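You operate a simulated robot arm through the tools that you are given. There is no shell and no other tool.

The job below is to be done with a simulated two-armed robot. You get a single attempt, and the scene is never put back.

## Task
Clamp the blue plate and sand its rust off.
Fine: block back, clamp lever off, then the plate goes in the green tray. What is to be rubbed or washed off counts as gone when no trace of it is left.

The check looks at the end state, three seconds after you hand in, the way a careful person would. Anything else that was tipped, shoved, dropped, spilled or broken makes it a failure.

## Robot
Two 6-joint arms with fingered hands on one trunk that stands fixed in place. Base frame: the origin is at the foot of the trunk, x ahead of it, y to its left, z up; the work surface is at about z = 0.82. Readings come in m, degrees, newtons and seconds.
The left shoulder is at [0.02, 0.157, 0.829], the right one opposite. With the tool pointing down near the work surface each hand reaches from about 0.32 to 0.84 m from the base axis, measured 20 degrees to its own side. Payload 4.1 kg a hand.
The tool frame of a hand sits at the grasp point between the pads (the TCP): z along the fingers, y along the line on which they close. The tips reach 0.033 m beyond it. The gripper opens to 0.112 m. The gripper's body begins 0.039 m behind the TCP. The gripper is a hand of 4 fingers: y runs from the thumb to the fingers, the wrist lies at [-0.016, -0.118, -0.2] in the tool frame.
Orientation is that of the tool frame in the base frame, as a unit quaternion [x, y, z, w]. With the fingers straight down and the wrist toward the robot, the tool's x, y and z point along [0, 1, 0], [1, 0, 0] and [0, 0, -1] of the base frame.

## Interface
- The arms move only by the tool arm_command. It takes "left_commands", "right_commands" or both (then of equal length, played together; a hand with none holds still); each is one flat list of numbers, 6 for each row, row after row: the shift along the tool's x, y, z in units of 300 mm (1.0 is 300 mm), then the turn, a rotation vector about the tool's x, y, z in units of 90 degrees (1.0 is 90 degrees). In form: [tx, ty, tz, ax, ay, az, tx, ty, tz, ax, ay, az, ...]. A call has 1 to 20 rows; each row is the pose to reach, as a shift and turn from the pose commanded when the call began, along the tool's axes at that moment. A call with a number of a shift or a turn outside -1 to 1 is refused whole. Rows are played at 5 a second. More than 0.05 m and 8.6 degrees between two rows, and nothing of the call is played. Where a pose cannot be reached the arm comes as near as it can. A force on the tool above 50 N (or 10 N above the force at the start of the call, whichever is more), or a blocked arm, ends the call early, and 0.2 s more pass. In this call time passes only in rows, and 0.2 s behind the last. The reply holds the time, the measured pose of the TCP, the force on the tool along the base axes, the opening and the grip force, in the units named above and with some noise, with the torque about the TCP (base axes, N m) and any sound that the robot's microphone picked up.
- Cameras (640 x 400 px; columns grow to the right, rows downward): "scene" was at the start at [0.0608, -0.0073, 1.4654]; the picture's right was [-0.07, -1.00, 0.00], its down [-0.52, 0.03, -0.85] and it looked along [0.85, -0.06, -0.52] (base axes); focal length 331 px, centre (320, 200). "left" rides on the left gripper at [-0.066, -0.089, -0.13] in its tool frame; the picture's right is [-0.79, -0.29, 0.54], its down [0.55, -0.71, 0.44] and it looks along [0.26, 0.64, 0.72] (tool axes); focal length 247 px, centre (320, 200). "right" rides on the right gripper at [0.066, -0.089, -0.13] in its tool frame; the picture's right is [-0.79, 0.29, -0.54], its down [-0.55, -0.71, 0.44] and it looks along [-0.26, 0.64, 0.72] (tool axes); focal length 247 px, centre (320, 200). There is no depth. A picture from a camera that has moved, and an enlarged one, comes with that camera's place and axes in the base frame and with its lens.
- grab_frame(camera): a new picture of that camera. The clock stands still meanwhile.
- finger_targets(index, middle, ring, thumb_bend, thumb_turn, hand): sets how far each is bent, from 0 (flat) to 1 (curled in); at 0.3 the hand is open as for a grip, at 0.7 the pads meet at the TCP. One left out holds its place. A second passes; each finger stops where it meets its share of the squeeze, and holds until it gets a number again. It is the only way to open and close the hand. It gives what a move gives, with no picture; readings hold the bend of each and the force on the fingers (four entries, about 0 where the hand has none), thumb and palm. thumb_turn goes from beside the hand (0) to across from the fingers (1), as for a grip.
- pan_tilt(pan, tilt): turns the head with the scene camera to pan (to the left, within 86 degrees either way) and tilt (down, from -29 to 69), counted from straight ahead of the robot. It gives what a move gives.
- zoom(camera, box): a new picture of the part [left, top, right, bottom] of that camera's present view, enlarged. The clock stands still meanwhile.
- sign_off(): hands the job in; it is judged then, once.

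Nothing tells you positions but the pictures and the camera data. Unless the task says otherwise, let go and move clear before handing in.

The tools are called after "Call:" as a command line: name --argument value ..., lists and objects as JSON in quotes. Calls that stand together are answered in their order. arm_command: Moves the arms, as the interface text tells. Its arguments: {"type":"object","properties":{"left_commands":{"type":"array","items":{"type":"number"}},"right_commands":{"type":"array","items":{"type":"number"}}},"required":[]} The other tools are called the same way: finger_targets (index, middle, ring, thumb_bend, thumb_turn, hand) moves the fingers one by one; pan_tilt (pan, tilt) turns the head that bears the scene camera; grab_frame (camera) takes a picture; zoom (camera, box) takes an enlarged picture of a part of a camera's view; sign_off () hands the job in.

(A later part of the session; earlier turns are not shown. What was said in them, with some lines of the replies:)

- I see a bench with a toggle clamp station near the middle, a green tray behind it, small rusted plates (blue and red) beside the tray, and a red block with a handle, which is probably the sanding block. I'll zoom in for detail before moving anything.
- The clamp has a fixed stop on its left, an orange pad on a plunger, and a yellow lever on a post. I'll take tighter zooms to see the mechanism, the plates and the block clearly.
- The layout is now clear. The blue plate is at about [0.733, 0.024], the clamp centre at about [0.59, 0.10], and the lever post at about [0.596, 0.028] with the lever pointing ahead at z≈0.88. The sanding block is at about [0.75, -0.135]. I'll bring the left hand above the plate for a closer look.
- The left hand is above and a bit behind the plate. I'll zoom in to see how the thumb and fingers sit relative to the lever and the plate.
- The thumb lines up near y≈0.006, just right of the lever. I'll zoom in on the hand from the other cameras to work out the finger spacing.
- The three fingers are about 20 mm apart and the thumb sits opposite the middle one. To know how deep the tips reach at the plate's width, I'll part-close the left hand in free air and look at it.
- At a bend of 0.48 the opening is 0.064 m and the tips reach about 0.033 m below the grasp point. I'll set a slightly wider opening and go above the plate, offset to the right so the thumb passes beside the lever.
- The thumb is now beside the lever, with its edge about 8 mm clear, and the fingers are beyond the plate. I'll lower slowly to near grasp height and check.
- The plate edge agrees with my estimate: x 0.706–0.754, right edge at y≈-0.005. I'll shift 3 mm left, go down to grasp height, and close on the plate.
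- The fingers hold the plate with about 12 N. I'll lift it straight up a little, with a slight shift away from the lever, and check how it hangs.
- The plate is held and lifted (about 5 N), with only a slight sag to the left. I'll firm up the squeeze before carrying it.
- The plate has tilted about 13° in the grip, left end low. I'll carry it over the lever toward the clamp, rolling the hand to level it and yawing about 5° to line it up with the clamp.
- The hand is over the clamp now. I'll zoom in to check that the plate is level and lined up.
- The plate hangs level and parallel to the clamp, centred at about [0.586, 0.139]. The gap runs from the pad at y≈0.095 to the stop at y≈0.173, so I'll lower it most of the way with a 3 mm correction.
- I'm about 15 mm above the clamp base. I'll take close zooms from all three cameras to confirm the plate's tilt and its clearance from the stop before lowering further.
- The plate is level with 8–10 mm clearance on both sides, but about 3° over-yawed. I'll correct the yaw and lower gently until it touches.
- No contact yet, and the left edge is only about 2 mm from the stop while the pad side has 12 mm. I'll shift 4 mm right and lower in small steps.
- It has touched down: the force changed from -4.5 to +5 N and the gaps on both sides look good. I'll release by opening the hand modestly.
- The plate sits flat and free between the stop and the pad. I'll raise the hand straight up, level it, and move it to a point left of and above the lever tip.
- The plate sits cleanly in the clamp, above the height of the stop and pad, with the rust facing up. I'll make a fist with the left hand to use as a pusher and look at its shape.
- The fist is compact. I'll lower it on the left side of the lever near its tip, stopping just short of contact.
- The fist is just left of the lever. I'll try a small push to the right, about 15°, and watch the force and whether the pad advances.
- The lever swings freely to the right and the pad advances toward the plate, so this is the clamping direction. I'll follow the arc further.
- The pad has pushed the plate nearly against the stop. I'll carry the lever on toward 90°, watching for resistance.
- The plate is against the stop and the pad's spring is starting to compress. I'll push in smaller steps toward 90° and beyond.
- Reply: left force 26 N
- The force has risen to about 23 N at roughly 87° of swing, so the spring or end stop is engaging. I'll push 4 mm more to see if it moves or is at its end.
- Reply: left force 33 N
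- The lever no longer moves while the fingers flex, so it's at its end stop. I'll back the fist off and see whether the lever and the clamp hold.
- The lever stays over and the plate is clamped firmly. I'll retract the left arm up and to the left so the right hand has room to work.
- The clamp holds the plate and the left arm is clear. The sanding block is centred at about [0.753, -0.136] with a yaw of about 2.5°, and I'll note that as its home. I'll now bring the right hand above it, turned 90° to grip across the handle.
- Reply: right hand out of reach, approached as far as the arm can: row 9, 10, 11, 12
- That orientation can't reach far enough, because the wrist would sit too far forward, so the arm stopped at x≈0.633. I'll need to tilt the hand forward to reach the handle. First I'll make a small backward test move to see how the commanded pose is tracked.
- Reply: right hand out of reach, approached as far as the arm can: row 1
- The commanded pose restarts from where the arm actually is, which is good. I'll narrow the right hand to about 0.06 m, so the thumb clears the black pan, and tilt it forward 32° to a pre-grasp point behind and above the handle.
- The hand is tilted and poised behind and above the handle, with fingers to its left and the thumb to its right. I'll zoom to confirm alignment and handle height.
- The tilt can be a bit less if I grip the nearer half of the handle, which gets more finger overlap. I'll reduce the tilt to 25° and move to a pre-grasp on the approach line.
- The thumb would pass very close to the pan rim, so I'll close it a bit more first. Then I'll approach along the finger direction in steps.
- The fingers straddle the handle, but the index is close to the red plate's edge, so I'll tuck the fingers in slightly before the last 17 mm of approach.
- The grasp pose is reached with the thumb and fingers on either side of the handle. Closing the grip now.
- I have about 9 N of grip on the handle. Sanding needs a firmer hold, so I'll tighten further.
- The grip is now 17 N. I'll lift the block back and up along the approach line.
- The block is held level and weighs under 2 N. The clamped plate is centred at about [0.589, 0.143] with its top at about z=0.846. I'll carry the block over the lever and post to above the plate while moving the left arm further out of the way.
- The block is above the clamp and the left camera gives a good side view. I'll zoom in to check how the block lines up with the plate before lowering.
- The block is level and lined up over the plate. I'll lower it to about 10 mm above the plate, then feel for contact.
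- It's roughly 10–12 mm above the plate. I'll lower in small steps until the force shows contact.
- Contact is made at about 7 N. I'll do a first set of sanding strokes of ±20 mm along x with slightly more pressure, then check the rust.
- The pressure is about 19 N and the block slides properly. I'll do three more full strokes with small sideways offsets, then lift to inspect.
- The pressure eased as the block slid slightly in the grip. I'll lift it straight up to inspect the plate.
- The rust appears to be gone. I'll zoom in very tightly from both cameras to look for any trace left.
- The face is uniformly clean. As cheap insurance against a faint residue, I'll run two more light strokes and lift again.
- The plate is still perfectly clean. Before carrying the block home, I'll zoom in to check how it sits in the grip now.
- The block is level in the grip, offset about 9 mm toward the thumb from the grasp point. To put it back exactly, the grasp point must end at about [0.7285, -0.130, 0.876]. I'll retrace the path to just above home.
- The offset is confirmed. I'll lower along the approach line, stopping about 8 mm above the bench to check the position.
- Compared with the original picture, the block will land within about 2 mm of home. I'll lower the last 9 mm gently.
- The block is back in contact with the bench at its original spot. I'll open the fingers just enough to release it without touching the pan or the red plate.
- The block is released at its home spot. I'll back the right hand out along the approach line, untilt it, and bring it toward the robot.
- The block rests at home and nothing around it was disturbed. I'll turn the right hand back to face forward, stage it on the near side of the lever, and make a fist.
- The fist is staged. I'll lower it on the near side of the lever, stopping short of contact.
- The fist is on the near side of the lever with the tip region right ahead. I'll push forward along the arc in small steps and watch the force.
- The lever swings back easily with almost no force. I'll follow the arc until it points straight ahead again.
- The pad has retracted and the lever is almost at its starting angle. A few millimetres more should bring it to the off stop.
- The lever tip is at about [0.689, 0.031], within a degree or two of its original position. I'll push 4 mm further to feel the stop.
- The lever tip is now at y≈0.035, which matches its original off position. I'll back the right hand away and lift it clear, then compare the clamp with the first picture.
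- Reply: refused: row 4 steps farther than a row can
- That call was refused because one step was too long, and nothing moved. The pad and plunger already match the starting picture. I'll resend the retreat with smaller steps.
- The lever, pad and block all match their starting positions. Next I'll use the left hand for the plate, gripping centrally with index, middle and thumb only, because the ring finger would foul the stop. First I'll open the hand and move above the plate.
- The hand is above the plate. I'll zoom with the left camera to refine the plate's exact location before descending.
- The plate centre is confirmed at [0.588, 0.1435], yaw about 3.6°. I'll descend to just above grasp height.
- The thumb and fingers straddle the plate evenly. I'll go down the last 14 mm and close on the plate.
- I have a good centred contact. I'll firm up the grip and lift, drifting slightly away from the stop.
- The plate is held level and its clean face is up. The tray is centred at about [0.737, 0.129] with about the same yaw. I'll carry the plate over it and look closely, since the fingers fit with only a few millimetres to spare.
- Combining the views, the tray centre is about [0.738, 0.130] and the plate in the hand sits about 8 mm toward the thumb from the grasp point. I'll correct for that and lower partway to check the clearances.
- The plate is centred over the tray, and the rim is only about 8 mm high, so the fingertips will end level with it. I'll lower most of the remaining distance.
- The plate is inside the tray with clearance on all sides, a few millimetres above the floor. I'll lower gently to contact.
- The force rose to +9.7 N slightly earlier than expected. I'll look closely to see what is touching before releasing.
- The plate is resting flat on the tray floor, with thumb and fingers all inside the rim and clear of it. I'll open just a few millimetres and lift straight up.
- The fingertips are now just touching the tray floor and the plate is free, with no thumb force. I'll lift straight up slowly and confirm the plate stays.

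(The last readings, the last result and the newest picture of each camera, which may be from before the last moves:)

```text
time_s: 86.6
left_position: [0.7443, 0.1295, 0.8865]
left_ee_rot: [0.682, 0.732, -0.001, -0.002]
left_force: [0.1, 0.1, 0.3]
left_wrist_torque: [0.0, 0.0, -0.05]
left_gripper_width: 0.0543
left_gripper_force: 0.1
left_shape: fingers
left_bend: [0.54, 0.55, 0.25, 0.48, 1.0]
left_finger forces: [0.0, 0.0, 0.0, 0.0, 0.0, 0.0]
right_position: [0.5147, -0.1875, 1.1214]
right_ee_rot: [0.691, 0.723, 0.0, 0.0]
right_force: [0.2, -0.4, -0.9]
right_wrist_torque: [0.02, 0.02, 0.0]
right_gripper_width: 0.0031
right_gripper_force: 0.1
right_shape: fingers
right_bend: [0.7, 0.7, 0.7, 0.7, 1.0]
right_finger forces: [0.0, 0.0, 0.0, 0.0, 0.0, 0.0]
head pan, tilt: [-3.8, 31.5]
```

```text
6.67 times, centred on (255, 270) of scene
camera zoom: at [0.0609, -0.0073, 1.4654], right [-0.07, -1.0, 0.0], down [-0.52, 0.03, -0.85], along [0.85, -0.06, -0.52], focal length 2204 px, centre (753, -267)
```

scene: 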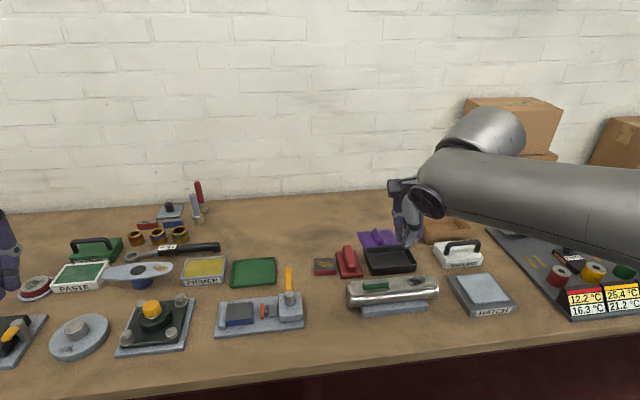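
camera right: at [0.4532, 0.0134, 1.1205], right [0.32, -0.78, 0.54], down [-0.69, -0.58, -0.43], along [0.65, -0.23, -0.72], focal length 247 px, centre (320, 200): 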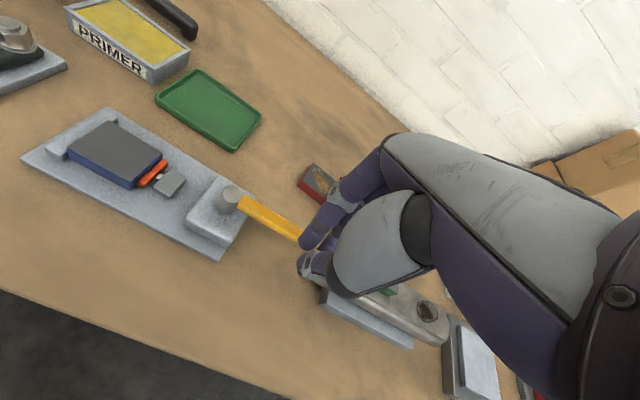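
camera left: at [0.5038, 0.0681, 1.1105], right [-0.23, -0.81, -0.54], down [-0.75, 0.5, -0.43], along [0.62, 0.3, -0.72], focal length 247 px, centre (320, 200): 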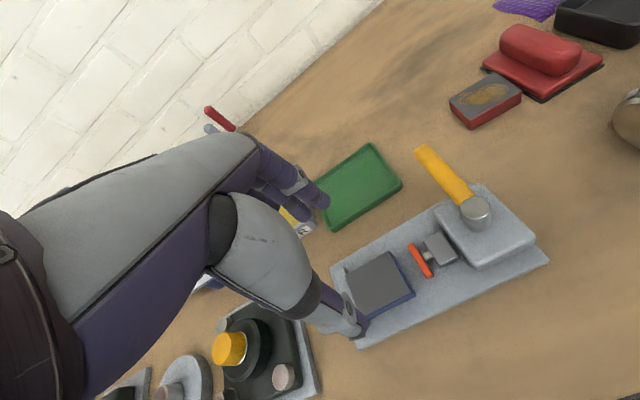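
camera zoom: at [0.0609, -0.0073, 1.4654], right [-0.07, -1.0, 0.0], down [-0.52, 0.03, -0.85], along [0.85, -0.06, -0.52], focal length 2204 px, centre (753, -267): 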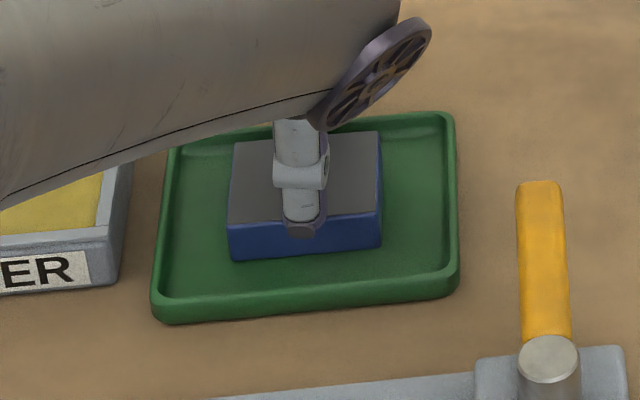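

The plate stays in the tray. I'll raise the left hand well clear and retract it.

Call:
arm_command --left_commands '[0, 0, -0.14, 0, 0, 0, 0, 0, -0.28, 0, 0, 0, 0, 0, -0.42, 0, 0, 0, 0.0588, -0.121, -0.4784, 0, 0, 0, 0.1176, -0.242, -0.5368, 0, 0, 0, 0.1764, -0.363, -0.5952, 0, 0, 0, 0.2352, -0.484, -0.6536, 0, 0, 0, 0.294, -0.605, -0.712, 0, 0, 0, 0.3528, -0.726, -0.7704, 0, 0, 0, 0.4116, -0.847, -0.8288, 0, 0, 0, 0.47, -0.968, -0.887, 0, 0, 0]'

Call:
grab_frame --camera "scene"

Call:
zoom --camera "scene" --box '[205, 235, 325, 340]'

Call:
zoom --camera "scene" --box '[225, 250, 285, 295]'

Call:
zoom --camera "scene" --box '[310, 220, 420, 300]'

```text
time_s: 89.0
left_position: [0.4453, 0.2488, 1.1557]
left_ee_rot: [0.682, 0.731, -0.002, -0.002]
left_force: [0.8, -0.3, -0.9]
left_wrist_torque: [0.07, 0.06, 0.0]
left_gripper_width: 0.0544
left_gripper_force: 0.0
left_shape: fingers
left_bend: [0.54, 0.55, 0.25, 0.48, 1.0]
left_finger forces: [0.0, 0.0, 0.1, 0.0, 0.0, 0.1]
right_position: [0.5136, -0.1886, 1.1215]
right_ee_rot: [0.691, 0.723, -0.001, -0.001]
right_force: [0.0, 1.0, -0.3]
right_wrist_torque: [0.01, 0.02, -0.01]
right_gripper_width: 0.0031
right_gripper_force: 0.0
right_shape: fingers
right_bend: [0.7, 0.7, 0.7, 0.7, 1.0]
right_finger forces: [0.0, 0.0, 0.0, 0.0, 0.0, 0.1]
head pan, tilt: [-3.8, 31.5]
```

```text
taken
```

scene: 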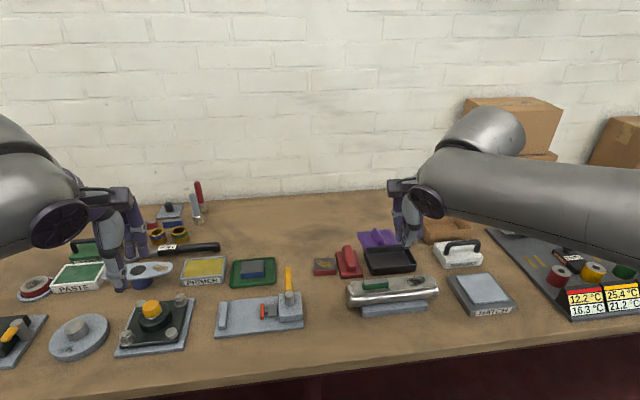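

```text
3.81 times, centred on (265, 288) of scene
camera zoom: at [0.0614, -0.0075, 1.4654], right [-0.07, -1.0, 0.0], down [-0.52, 0.04, -0.85], along [0.85, -0.06, -0.52], focal length 1259 px, centre (530, -133)
```

zoom: 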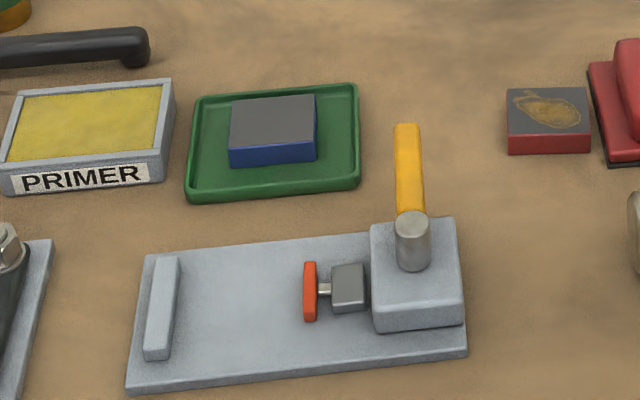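

```text
8.89 times, centred on (255, 272) of scene
camera zoom: at [0.0614, -0.0075, 1.4654], right [-0.07, -1.0, 0.0], down [-0.52, 0.04, -0.85], along [0.85, -0.06, -0.52], focal length 2938 px, centre (898, -444)
```

zoom: 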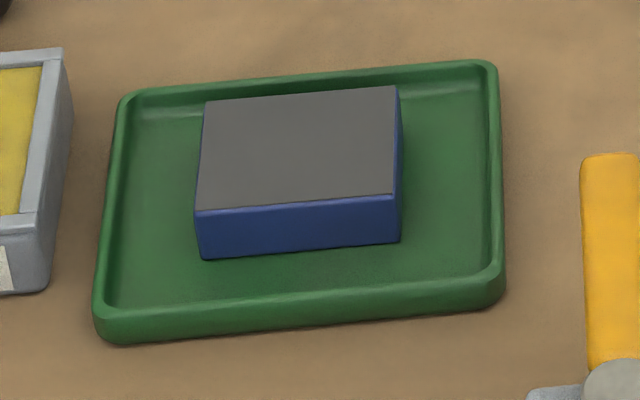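

```text
5.00 times, centred on (365, 260) of scene
camera zoom: at [0.0614, -0.0075, 1.4654], right [-0.07, -1.0, 0.0], down [-0.52, 0.04, -0.85], along [0.85, -0.06, -0.52], focal length 1653 px, centre (95, -100)
```

zoom: 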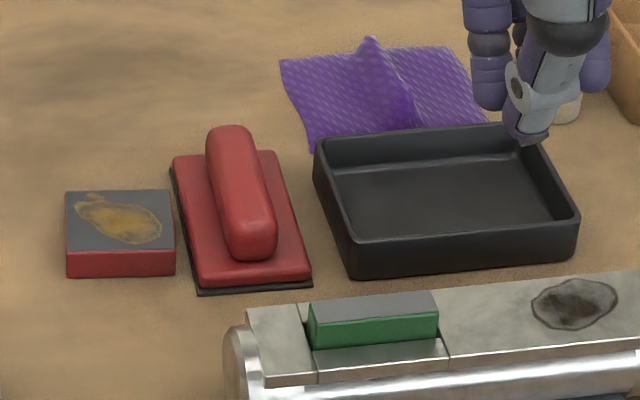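

The final check shows everything in place:
- The plate is clean and flat in the green tray.
- The lever and pad are at their starting positions.
- The sanding block is within about 3 mm of where it started.
- Nothing else was moved, and both hands are empty and clear.

I'm handing the job in.

Call:
sign_off

```text
The job is handed in.
```

I clamped the blue plate, sanded off its rust and put it in the green tray, then handed the job in. The result of the check didn't come back to me.

- **Plate:** it lies flat in the tray with the sanded face up. Close-up views from all three cameras showed no rust left after the first sanding. I added two light strokes as a precaution, and the face was still clean in the tray.
- **Sanding block:** it is back about 3 mm from where it started, turned by about a degree.
- **Clamp lever:** it is off, with the lever and pad matching the starting picture.
- **Everything else:** nothing else looked moved in the final pictures. Both hands are empty and clear of the bench.
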